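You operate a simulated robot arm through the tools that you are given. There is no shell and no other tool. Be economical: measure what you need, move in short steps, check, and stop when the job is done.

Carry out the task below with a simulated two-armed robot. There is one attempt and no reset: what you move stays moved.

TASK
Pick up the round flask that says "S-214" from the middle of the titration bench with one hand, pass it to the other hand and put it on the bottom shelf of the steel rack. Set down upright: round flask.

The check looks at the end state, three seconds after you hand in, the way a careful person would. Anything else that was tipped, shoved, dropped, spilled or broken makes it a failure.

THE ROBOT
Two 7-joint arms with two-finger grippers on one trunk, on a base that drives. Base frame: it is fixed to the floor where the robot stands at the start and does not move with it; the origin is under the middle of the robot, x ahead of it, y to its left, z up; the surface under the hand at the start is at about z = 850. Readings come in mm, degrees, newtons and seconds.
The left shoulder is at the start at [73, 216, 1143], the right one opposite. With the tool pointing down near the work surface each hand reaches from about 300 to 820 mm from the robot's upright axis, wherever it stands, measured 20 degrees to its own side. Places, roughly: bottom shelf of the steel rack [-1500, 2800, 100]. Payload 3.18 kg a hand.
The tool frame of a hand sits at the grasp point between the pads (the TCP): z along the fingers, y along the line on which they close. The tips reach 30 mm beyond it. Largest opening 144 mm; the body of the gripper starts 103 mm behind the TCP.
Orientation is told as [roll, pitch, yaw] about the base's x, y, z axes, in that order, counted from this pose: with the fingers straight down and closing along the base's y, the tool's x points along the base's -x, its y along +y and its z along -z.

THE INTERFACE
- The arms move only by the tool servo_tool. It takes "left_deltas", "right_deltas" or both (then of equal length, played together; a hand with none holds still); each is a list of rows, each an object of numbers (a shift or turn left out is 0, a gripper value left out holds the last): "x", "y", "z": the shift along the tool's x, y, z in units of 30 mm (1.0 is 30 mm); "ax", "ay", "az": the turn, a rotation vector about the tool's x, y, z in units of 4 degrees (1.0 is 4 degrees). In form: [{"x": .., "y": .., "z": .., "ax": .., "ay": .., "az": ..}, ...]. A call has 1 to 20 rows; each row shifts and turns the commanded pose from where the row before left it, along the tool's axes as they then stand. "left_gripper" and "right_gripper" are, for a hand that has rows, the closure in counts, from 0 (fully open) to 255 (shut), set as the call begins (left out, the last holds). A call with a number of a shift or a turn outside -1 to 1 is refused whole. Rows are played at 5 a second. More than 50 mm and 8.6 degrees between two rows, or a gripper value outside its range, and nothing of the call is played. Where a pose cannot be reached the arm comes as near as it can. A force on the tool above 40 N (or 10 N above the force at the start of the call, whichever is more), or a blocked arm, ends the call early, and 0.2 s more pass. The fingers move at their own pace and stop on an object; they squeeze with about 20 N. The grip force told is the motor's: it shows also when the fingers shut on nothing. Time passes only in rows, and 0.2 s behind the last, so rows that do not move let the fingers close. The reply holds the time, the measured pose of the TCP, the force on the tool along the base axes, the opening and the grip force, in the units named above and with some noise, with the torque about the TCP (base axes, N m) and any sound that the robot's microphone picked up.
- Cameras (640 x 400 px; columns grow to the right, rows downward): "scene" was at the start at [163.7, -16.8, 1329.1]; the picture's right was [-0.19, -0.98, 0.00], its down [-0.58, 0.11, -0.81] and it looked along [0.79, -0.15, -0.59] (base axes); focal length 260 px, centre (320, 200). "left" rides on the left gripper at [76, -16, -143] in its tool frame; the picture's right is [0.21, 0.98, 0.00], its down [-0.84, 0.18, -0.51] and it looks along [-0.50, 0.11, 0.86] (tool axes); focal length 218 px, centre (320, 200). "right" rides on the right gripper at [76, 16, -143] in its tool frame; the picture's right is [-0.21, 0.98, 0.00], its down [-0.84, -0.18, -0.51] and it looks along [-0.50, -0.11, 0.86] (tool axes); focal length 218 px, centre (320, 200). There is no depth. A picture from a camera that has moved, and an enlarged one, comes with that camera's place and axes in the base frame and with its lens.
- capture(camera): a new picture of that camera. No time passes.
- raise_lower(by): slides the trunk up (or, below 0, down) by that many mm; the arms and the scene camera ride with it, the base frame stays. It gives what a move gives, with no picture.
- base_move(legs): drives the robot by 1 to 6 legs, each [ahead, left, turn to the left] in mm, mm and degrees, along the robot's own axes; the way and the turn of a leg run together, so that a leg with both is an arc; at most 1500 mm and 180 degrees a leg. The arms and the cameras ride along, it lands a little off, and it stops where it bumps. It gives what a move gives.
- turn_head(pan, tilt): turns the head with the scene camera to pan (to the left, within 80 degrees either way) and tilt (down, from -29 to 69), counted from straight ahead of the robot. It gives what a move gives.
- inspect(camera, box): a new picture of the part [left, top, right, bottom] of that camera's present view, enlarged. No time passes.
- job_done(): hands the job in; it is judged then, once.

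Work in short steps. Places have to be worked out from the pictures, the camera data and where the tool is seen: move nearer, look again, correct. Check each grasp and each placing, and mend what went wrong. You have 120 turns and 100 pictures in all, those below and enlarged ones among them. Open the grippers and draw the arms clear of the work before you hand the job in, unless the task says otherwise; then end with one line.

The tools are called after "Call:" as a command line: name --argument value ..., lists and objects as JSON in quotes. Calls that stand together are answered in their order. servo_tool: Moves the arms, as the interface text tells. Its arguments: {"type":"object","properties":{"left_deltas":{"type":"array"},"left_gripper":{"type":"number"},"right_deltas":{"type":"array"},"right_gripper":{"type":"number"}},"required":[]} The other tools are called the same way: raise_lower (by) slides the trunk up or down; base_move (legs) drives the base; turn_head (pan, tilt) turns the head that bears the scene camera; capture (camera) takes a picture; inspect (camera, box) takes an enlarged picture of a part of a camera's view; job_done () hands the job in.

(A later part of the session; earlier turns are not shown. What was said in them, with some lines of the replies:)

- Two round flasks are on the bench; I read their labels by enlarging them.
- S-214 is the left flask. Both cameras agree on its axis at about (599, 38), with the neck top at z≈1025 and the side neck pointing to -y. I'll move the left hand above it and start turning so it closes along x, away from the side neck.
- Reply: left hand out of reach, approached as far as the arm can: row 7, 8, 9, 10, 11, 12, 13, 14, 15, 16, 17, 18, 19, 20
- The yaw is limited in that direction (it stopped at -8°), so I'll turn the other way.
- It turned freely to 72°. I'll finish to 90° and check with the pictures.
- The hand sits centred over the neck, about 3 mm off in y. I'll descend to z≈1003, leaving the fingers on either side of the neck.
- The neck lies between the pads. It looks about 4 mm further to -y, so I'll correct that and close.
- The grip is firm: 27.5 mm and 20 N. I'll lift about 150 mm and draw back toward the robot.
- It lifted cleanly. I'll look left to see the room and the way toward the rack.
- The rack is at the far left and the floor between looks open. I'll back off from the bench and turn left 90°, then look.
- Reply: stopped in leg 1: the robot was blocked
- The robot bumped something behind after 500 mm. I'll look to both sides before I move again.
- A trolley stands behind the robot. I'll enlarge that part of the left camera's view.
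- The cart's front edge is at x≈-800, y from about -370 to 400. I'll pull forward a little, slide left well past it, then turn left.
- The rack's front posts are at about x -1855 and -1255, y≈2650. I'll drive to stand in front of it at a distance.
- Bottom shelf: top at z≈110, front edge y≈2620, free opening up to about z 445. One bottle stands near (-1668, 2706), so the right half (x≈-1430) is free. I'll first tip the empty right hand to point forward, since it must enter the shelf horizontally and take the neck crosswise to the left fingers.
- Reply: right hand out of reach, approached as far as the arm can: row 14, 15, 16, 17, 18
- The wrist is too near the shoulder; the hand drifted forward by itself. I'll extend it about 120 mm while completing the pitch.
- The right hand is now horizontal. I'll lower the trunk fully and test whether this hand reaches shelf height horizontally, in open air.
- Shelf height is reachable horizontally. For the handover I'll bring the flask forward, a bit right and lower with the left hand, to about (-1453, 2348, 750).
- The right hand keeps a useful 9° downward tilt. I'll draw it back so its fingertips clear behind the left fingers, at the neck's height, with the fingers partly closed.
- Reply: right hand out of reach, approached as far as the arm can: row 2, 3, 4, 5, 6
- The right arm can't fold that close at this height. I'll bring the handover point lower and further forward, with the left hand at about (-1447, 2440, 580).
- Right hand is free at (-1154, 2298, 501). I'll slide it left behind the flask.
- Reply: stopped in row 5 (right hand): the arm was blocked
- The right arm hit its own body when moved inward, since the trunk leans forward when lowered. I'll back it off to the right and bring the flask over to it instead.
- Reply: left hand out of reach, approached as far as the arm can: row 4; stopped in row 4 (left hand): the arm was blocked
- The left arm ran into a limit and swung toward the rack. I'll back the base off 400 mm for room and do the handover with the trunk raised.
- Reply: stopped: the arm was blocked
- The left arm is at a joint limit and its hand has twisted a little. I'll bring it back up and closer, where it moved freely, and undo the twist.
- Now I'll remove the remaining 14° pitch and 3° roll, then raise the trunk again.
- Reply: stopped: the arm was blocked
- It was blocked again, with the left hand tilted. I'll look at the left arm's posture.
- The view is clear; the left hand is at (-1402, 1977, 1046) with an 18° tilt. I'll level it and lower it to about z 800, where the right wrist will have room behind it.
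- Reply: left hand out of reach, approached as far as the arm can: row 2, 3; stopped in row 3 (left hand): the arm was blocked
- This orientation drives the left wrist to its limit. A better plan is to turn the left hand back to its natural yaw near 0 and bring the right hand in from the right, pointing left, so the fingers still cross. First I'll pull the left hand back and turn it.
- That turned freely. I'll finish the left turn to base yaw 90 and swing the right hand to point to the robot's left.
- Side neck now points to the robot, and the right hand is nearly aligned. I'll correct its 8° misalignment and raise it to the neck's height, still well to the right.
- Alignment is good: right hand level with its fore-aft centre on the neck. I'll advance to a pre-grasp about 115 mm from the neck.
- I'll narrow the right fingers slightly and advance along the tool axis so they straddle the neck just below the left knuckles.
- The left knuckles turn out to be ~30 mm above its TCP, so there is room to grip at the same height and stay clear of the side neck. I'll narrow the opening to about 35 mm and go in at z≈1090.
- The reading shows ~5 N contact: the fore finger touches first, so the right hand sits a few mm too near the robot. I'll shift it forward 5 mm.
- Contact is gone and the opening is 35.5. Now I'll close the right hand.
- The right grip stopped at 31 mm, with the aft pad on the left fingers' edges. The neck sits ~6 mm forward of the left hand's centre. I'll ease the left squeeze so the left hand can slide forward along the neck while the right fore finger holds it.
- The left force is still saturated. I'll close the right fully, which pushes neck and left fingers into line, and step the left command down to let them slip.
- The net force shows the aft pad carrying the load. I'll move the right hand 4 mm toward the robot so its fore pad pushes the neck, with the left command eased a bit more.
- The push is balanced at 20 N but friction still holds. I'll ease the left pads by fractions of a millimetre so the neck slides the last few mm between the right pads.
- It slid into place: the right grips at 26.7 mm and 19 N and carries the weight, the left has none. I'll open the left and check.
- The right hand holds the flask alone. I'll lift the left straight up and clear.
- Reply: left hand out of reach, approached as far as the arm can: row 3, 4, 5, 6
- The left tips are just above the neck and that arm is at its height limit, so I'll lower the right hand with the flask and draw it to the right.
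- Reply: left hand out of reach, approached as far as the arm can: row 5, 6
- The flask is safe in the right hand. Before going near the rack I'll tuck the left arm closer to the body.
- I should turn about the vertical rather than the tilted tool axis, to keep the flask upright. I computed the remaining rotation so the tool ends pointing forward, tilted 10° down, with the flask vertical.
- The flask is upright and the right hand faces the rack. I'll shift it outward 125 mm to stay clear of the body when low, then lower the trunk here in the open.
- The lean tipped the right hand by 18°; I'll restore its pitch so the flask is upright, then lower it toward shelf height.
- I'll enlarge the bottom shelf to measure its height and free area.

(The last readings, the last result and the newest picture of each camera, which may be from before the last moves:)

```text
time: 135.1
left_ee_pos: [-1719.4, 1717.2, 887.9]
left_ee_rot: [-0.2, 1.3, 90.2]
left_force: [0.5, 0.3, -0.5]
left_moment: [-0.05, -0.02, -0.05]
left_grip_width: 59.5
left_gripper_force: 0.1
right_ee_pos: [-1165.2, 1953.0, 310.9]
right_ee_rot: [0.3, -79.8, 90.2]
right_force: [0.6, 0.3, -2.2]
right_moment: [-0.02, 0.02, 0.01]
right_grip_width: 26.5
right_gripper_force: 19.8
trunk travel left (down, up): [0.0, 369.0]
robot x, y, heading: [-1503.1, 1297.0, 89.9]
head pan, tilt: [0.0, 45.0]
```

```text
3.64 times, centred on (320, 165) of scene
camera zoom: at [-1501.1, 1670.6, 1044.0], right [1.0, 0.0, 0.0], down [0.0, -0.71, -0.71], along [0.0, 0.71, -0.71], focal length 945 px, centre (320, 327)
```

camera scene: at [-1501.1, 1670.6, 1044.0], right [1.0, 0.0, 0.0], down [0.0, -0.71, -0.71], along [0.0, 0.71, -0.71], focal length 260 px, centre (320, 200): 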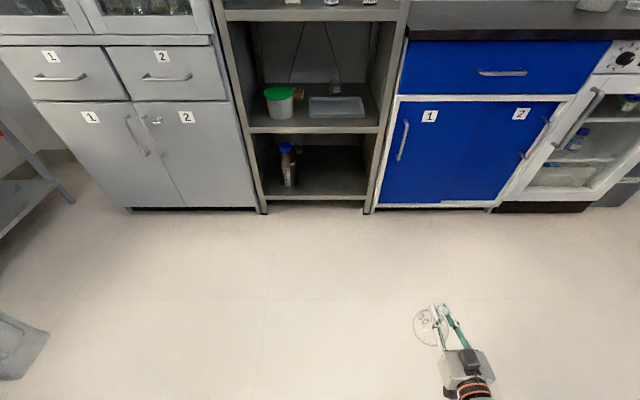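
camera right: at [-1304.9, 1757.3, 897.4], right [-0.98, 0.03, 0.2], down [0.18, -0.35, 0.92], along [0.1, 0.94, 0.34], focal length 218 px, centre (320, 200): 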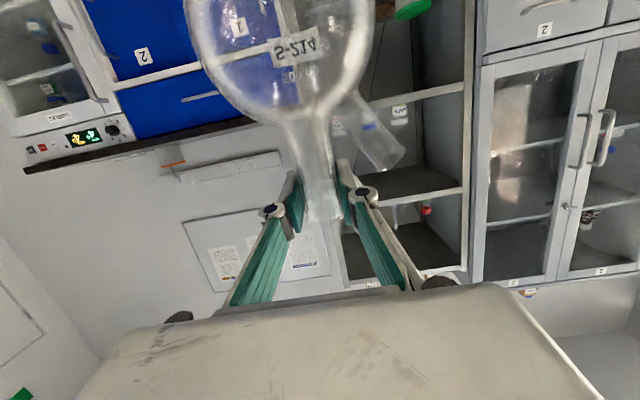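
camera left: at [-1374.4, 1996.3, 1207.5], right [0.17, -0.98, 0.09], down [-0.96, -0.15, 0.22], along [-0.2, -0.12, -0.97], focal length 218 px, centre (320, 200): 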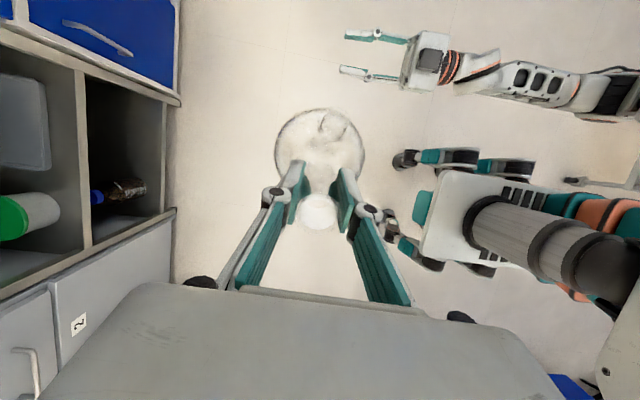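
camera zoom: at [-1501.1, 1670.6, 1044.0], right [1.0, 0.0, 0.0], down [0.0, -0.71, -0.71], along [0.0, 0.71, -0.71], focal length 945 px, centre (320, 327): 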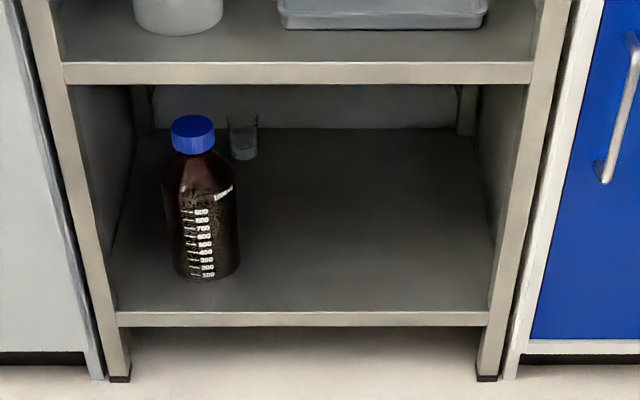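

The shelf top is at z≈130–140, the opening runs to ~490, and the bottle spans x -1722…-1610. I'll target (-1420, 2705). First I'll extend the hand a little with the flask held higher, then drive left and part-way forward.

Call:
servo_tool --right_deltas '[{"x": -0.5, "z": 0.6}, {"x": -0.53, "z": 0.7}, {"z": 0.7}]'

Call:
base_move --legs '[[0, 262, 0], [480, 0, 0]]'

Call:
turn_head --pan -25 --tilt 50

Call:
capture --camera "scene"

Call:
capture --camera "right"

```text
time: 135.9
left_ee_pos: [-1720.0, 1716.4, 889.9]
left_ee_rot: [-0.4, 1.3, 90.2]
left_force: [-0.2, 0.8, 0.0]
left_moment: [0.01, -0.01, -0.04]
left_grip_width: 59.3
left_gripper_force: 0.0
right_ee_pos: [-1164.8, 2016.6, 332.7]
right_ee_rot: [0.8, -79.8, 89.8]
right_force: [-0.5, 1.2, -1.6]
right_moment: [0.0, 0.01, 0.03]
right_grip_width: 26.5
right_gripper_force: 20.3
trunk travel left (down, up): [0.0, 369.0]
robot x, y, heading: [-1506.8, 1301.6, 89.6]
head pan, tilt: [0.0, 45.0]
```

```text
time: 141.2
left_ee_pos: [-1980.7, 2200.7, 888.5]
left_ee_rot: [-0.2, 1.3, 90.1]
left_force: [0.1, 0.0, -0.3]
left_moment: [0.01, 0.03, -0.02]
left_grip_width: 59.4
left_gripper_force: 0.1
right_ee_pos: [-1426.7, 2500.3, 332.6]
right_ee_rot: [0.5, -79.7, 89.8]
right_force: [0.0, -0.1, -1.9]
right_moment: [0.02, 0.0, -0.05]
right_grip_width: 26.5
right_gripper_force: 19.7
trunk travel left (down, up): [0.0, 369.0]
robot x, y, heading: [-1764.6, 1783.1, 90.0]
head pan, tilt: [0.0, 45.0]
```

```text
time: 142.1
left_ee_pos: [-1981.2, 2200.7, 889.5]
left_ee_rot: [-0.3, 1.2, 90.1]
left_force: [0.2, -0.3, 0.6]
left_moment: [0.01, 0.01, -0.01]
left_grip_width: 59.5
left_gripper_force: 0.1
right_ee_pos: [-1427.0, 2500.6, 331.9]
right_ee_rot: [0.6, -79.7, 89.9]
right_force: [0.0, 0.0, -2.9]
right_moment: [-0.03, -0.03, -0.01]
right_grip_width: 26.6
right_gripper_force: 20.3
trunk travel left (down, up): [0.0, 369.0]
robot x, y, heading: [-1767.2, 1783.5, 89.6]
head pan, tilt: [-25.0, 50.0]
```

```text
46 pictures are left
camera scene: at [-1730.2, 2142.1, 1037.1], right [0.91, -0.42, 0.0], down [-0.33, -0.69, -0.64], along [0.27, 0.58, -0.77], focal length 260 px, centre (320, 200)
```

scene: 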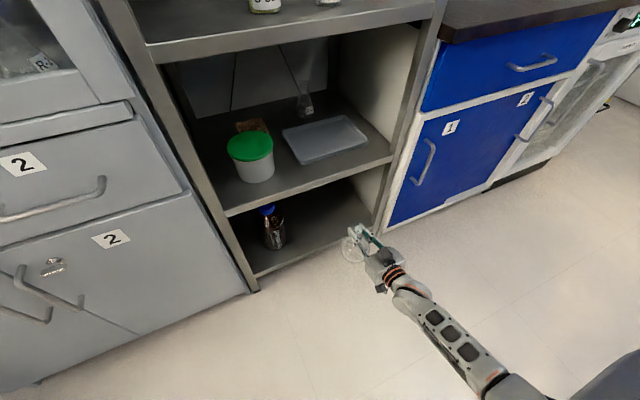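

```text
45 pictures are left
camera right: at [-1440.8, 2346.0, 283.0], right [-0.98, 0.03, 0.21], down [0.18, -0.35, 0.92], along [0.1, 0.94, 0.33], focal length 218 px, centre (320, 200)
```

right: 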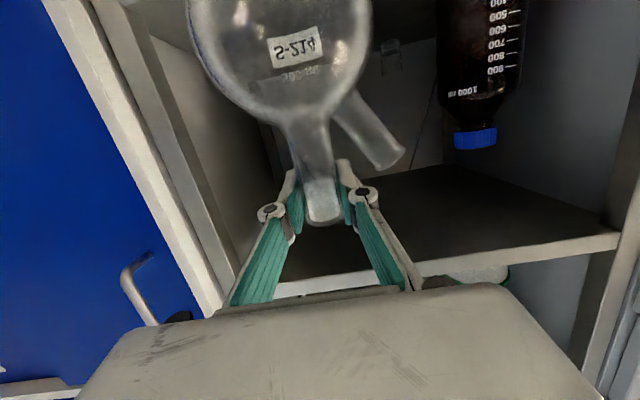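

The flask is lined up with the free right half. I'll enlarge the scene to check heights.

Call:
inspect --camera "scene" --box '[230, 150, 430, 300]'

```text
2.67 times, centred on (330, 225) of scene
camera zoom: at [-1730.2, 2142.1, 1037.1], right [0.91, -0.42, 0.0], down [-0.33, -0.69, -0.64], along [0.27, 0.58, -0.77], focal length 693 px, centre (293, 133)
```

zoom: 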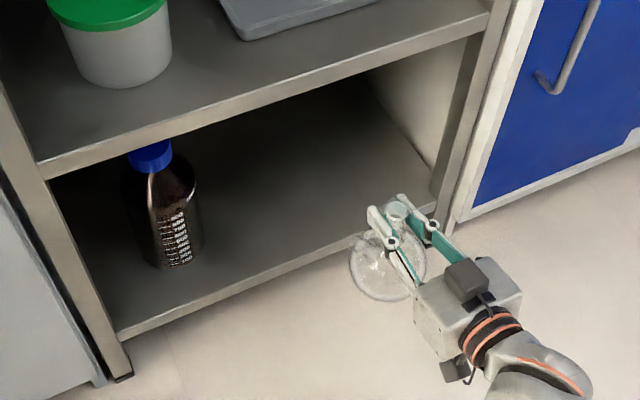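

Combining the views: shelf top z≈131, front edge y≈2613, flask bottom about 50 mm above it. I'll drive straight in 200 mm.

Call:
base_move --legs '[[100, 0, 0], [100, 0, 0]]'

Call:
inspect --camera "scene" --box '[230, 150, 430, 300]'

Call:
capture --camera "right"

```text
time: 144.0
left_ee_pos: [-1980.3, 2396.0, 889.1]
left_ee_rot: [-0.3, 1.4, 90.2]
left_force: [-0.2, -0.1, 0.2]
left_moment: [0.02, 0.0, 0.03]
left_grip_width: 59.3
left_gripper_force: 0.0
right_ee_pos: [-1426.1, 2695.6, 330.9]
right_ee_rot: [0.5, -79.6, 90.0]
right_force: [-0.5, 1.1, -2.1]
right_moment: [-0.02, 0.01, 0.01]
right_grip_width: 26.4
right_gripper_force: 20.2
trunk travel left (down, up): [0.0, 369.0]
robot x, y, heading: [-1765.5, 1980.7, 89.9]
head pan, tilt: [-25.0, 50.0]
```

```text
2.67 times, centred on (330, 225) of scene
camera zoom: at [-1730.1, 2338.9, 1036.9], right [0.91, -0.42, 0.0], down [-0.32, -0.69, -0.64], along [0.27, 0.58, -0.77], focal length 693 px, centre (293, 133)
```

zoom: 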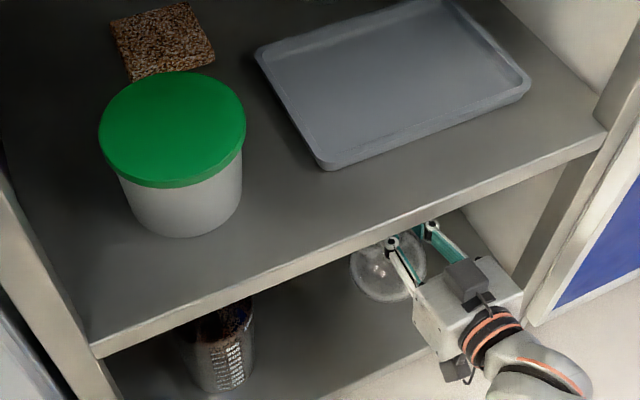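

```text
42 pictures are left
camera right: at [-1440.8, 2542.8, 282.7], right [-0.98, 0.03, 0.21], down [0.18, -0.35, 0.92], along [0.1, 0.94, 0.33], focal length 218 px, centre (320, 200)
```

right: 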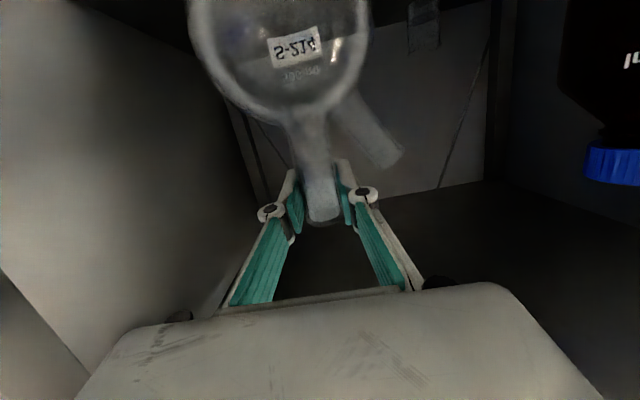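

The flask is inside with its whole base over the shelf. I'll lower 30 mm, then continue in small steps watching the force.

Call:
servo_tool --right_deltas '[{"x": 0.32, "z": 0.2}, {"x": 0.33, "z": 0.2}, {"x": 0.33, "z": 0.06}]'

Call:
servo_tool --right_deltas '[{"x": 0.13, "z": 0.024}, {"x": 0.13, "z": 0.024}]'

```text
time: 144.8
left_ee_pos: [-1981.2, 2396.6, 889.9]
left_ee_rot: [-0.3, 1.4, 90.2]
left_force: [-0.5, -0.2, 0.3]
left_moment: [0.01, 0.02, 0.01]
left_grip_width: 59.2
left_gripper_force: 0.1
right_ee_pos: [-1426.5, 2705.6, 300.6]
right_ee_rot: [0.3, -79.7, 90.3]
right_force: [0.2, 0.0, -2.0]
right_moment: [0.01, 0.02, 0.01]
right_grip_width: 26.7
right_gripper_force: 19.7
trunk travel left (down, up): [0.0, 369.0]
robot x, y, heading: [-1765.2, 1981.5, 89.6]
head pan, tilt: [-25.0, 50.0]
```

```text
time: 145.4
left_ee_pos: [-1980.7, 2397.2, 889.4]
left_ee_rot: [-0.3, 1.3, 90.2]
left_force: [-0.1, -0.1, 0.2]
left_moment: [0.0, 0.01, 0.0]
left_grip_width: 59.3
left_gripper_force: 0.1
right_ee_pos: [-1427.6, 2704.5, 292.9]
right_ee_rot: [0.5, -79.6, 90.0]
right_force: [0.9, -1.6, 1.1]
right_moment: [-0.1, -0.04, 0.04]
right_grip_width: 26.5
right_gripper_force: 20.4
trunk travel left (down, up): [0.0, 369.0]
robot x, y, heading: [-1763.7, 1978.5, 90.0]
head pan, tilt: [-25.0, 50.0]
```

Force changed from -2 to +1 N, which looks like first contact. I'll go 2 mm further to confirm.

Call:
servo_tool --right_deltas '[{"x": 0.065, "z": 0.012}, {}]'

Call:
capture --camera "right"

Call:
inspect --camera "scene" --box '[300, 200, 420, 280]'

```text
time: 146.0
left_ee_pos: [-1981.1, 2395.3, 889.4]
left_ee_rot: [-0.3, 1.3, 90.2]
left_force: [0.3, 0.2, -0.1]
left_moment: [0.03, 0.01, 0.0]
left_grip_width: 59.3
left_gripper_force: 0.2
right_ee_pos: [-1427.2, 2706.2, 293.8]
right_ee_rot: [0.7, -80.1, 89.8]
right_force: [-0.9, -1.0, 9.4]
right_moment: [-0.1, 0.15, -0.04]
right_grip_width: 26.8
right_gripper_force: 19.3
trunk travel left (down, up): [0.0, 369.0]
robot x, y, heading: [-1767.0, 1980.4, 89.9]
head pan, tilt: [-25.0, 50.0]
```

```text
41 pictures are left
camera right: at [-1441.2, 2553.4, 243.4], right [-0.98, 0.03, 0.21], down [0.18, -0.35, 0.92], along [0.1, 0.94, 0.34], focal length 218 px, centre (320, 200)
```

right: 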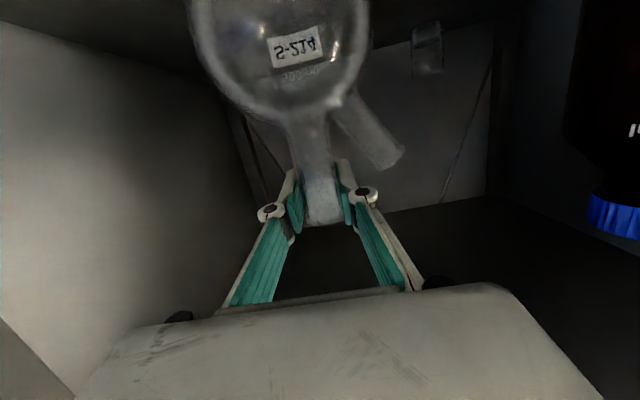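

```text
5.00 times, centred on (360, 240) of scene
camera zoom: at [-1730.4, 2337.8, 1037.6], right [0.91, -0.42, 0.0], down [-0.32, -0.69, -0.64], along [0.27, 0.58, -0.77], focal length 1300 px, centre (120, 0)
```

zoom: 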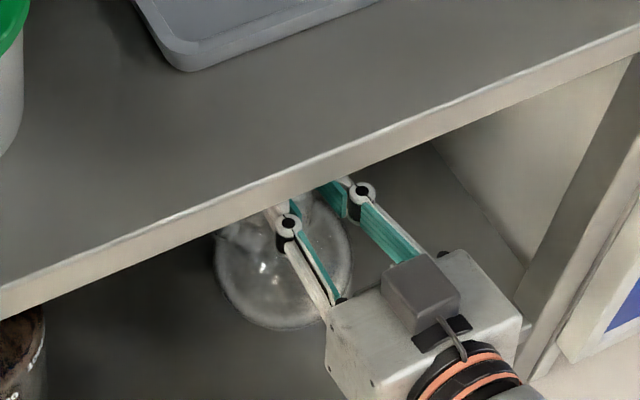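

Firm contact at 9 N and the flask is standing. I'll ease off 1 mm, then open just enough (≈37 mm) so the left finger doesn't touch the side neck.

Call:
servo_tool --right_deltas '[{"x": -0.05, "z": -0.009}, {}]'

Call:
servo_tool --right_deltas '[{}, {}, {}]' --right_gripper 194

Call:
capture --camera "right"

```text
time: 146.6
left_ee_pos: [-1981.3, 2397.0, 890.1]
left_ee_rot: [-0.2, 1.2, 90.2]
left_force: [0.2, 0.3, 0.3]
left_moment: [-0.01, 0.01, -0.02]
left_grip_width: 59.3
left_gripper_force: 0.0
right_ee_pos: [-1427.7, 2704.9, 293.1]
right_ee_rot: [0.5, -79.8, 90.1]
right_force: [0.3, 3.2, 6.2]
right_moment: [0.46, -0.04, 0.02]
right_grip_width: 26.7
right_gripper_force: 19.7
trunk travel left (down, up): [0.0, 369.0]
robot x, y, heading: [-1765.8, 1976.4, 90.1]
head pan, tilt: [-25.0, 50.0]
```

```text
time: 147.4
left_ee_pos: [-1981.2, 2396.8, 888.2]
left_ee_rot: [-0.3, 1.3, 90.1]
left_force: [0.4, 1.0, 1.1]
left_moment: [0.0, -0.01, -0.02]
left_grip_width: 59.5
left_gripper_force: 0.1
right_ee_pos: [-1427.5, 2704.3, 292.4]
right_ee_rot: [0.5, -79.7, 90.0]
right_force: [0.6, 0.5, -0.6]
right_moment: [0.0, 0.02, -0.02]
right_grip_width: 34.3
right_gripper_force: 0.0
trunk travel left (down, up): [0.0, 369.0]
robot x, y, heading: [-1762.4, 1978.3, 89.9]
head pan, tilt: [-25.0, 50.0]
```

```text
39 pictures are left
camera right: at [-1441.3, 2551.4, 242.9], right [-0.98, 0.03, 0.21], down [0.18, -0.35, 0.92], along [0.1, 0.94, 0.33], focal length 218 px, centre (320, 200)
```

right: 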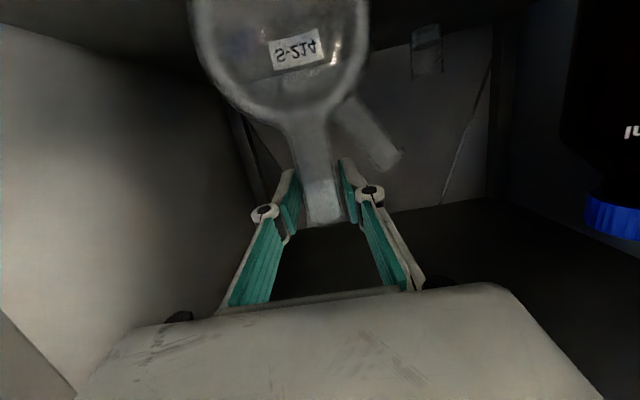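

The flask stands free with gaps on both sides of the neck. I'll draw the right hand straight back slowly.

Call:
servo_tool --right_deltas '[{"z": -0.3}, {"z": -0.4}, {"z": -0.5}, {"z": -0.5}, {"z": -0.5}]'

Call:
capture --camera "right"

```text
time: 148.6
left_ee_pos: [-1980.2, 2397.0, 889.5]
left_ee_rot: [-0.4, 1.4, 90.2]
left_force: [-0.7, 0.2, -0.7]
left_moment: [-0.01, -0.02, 0.01]
left_grip_width: 59.4
left_gripper_force: 0.1
right_ee_pos: [-1427.5, 2639.3, 304.0]
right_ee_rot: [0.7, -79.8, 89.8]
right_force: [-0.2, 0.5, -0.2]
right_moment: [-0.02, 0.0, 0.02]
right_grip_width: 34.4
right_gripper_force: 0.2
trunk travel left (down, up): [0.0, 369.0]
robot x, y, heading: [-1764.7, 1978.3, 90.0]
head pan, tilt: [-25.0, 50.0]
```

```text
38 pictures are left
camera right: at [-1441.5, 2484.9, 255.6], right [-0.98, 0.03, 0.21], down [0.18, -0.35, 0.92], along [0.1, 0.94, 0.33], focal length 218 px, centre (320, 200)
```

right: 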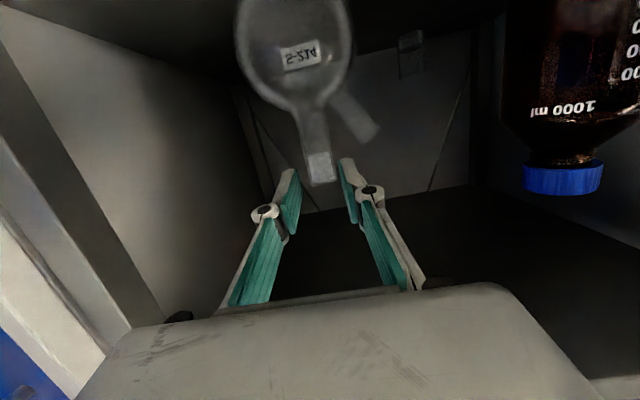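

The fingers are clear of the neck and the flask stands. I'll drive straight back 350 mm, then check the rack with the scene camera.

Call:
base_move --legs '[[-350, 0, 0]]'

Call:
servo_tool --right_deltas '[{}]' --right_gripper 0 --left_deltas '[{}]' --left_gripper 0

Call:
inspect --camera "scene" --box '[240, 90, 440, 240]'

Call:
capture --camera "right"

```text
time: 150.8
left_ee_pos: [-1981.3, 2054.6, 889.2]
left_ee_rot: [-0.2, 1.3, 90.3]
left_force: [-0.2, 0.2, -0.2]
left_moment: [0.02, 0.0, 0.01]
left_grip_width: 59.3
left_gripper_force: 0.2
right_ee_pos: [-1429.1, 2297.7, 305.0]
right_ee_rot: [0.5, -79.6, 90.1]
right_force: [-0.1, -0.4, -0.5]
right_moment: [0.01, 0.04, -0.01]
right_grip_width: 34.5
right_gripper_force: 0.1
trunk travel left (down, up): [0.0, 369.0]
robot x, y, heading: [-1767.2, 1638.6, 90.1]
head pan, tilt: [-25.0, 50.0]
```

```text
time: 151.2
left_ee_pos: [-1982.4, 2054.4, 888.6]
left_ee_rot: [-0.3, 1.4, 90.4]
left_force: [-0.7, -0.2, 0.1]
left_moment: [0.02, -0.04, -0.01]
left_grip_width: 144.0
left_gripper_force: 0.0
right_ee_pos: [-1428.7, 2297.7, 304.6]
right_ee_rot: [0.8, -79.7, 89.9]
right_force: [0.9, 0.1, 0.9]
right_moment: [0.03, 0.03, 0.0]
right_grip_width: 143.9
right_gripper_force: 0.0
trunk travel left (down, up): [0.0, 369.0]
robot x, y, heading: [-1765.1, 1638.7, 89.8]
head pan, tilt: [-25.0, 50.0]
```

```text
2.67 times, centred on (340, 165) of scene
camera zoom: at [-1731.0, 1997.4, 1037.2], right [0.91, -0.42, 0.0], down [-0.32, -0.69, -0.64], along [0.27, 0.58, -0.77], focal length 693 px, centre (267, 293)
```

zoom: 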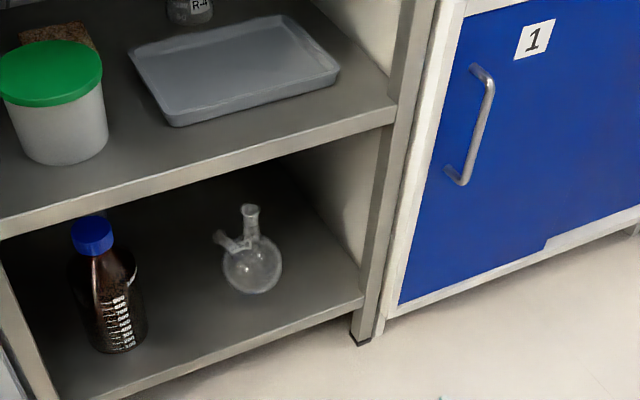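

```text
36 pictures are left
camera right: at [-1442.7, 2144.5, 255.6], right [-0.98, 0.03, 0.21], down [0.19, -0.35, 0.92], along [0.1, 0.94, 0.33], focal length 218 px, centre (320, 200)
```

right: 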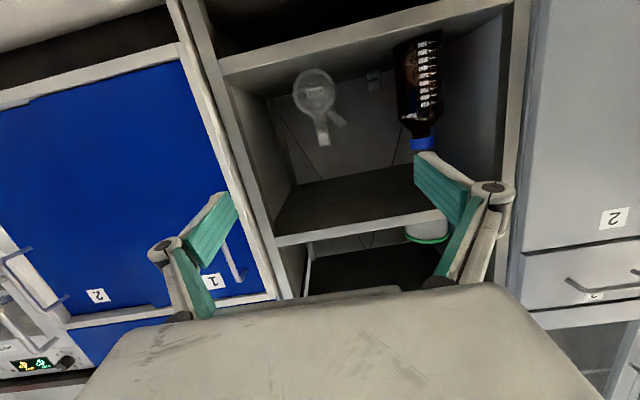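

The flask stands upright on the bottom shelf, the bottle beside it hasn't moved, and both grippers are open and clear. I'm handing in.

Call:
job_done

```text
The job is handed in.
```

The S-214 flask is standing upright on the bottom shelf of the steel rack: the left hand picked it up, and the right hand took it over and placed it. The base lightly bumped a cart while backing away from the bench; I saw nothing tipped or dropped, but I did not go back to check whether the cart had moved.
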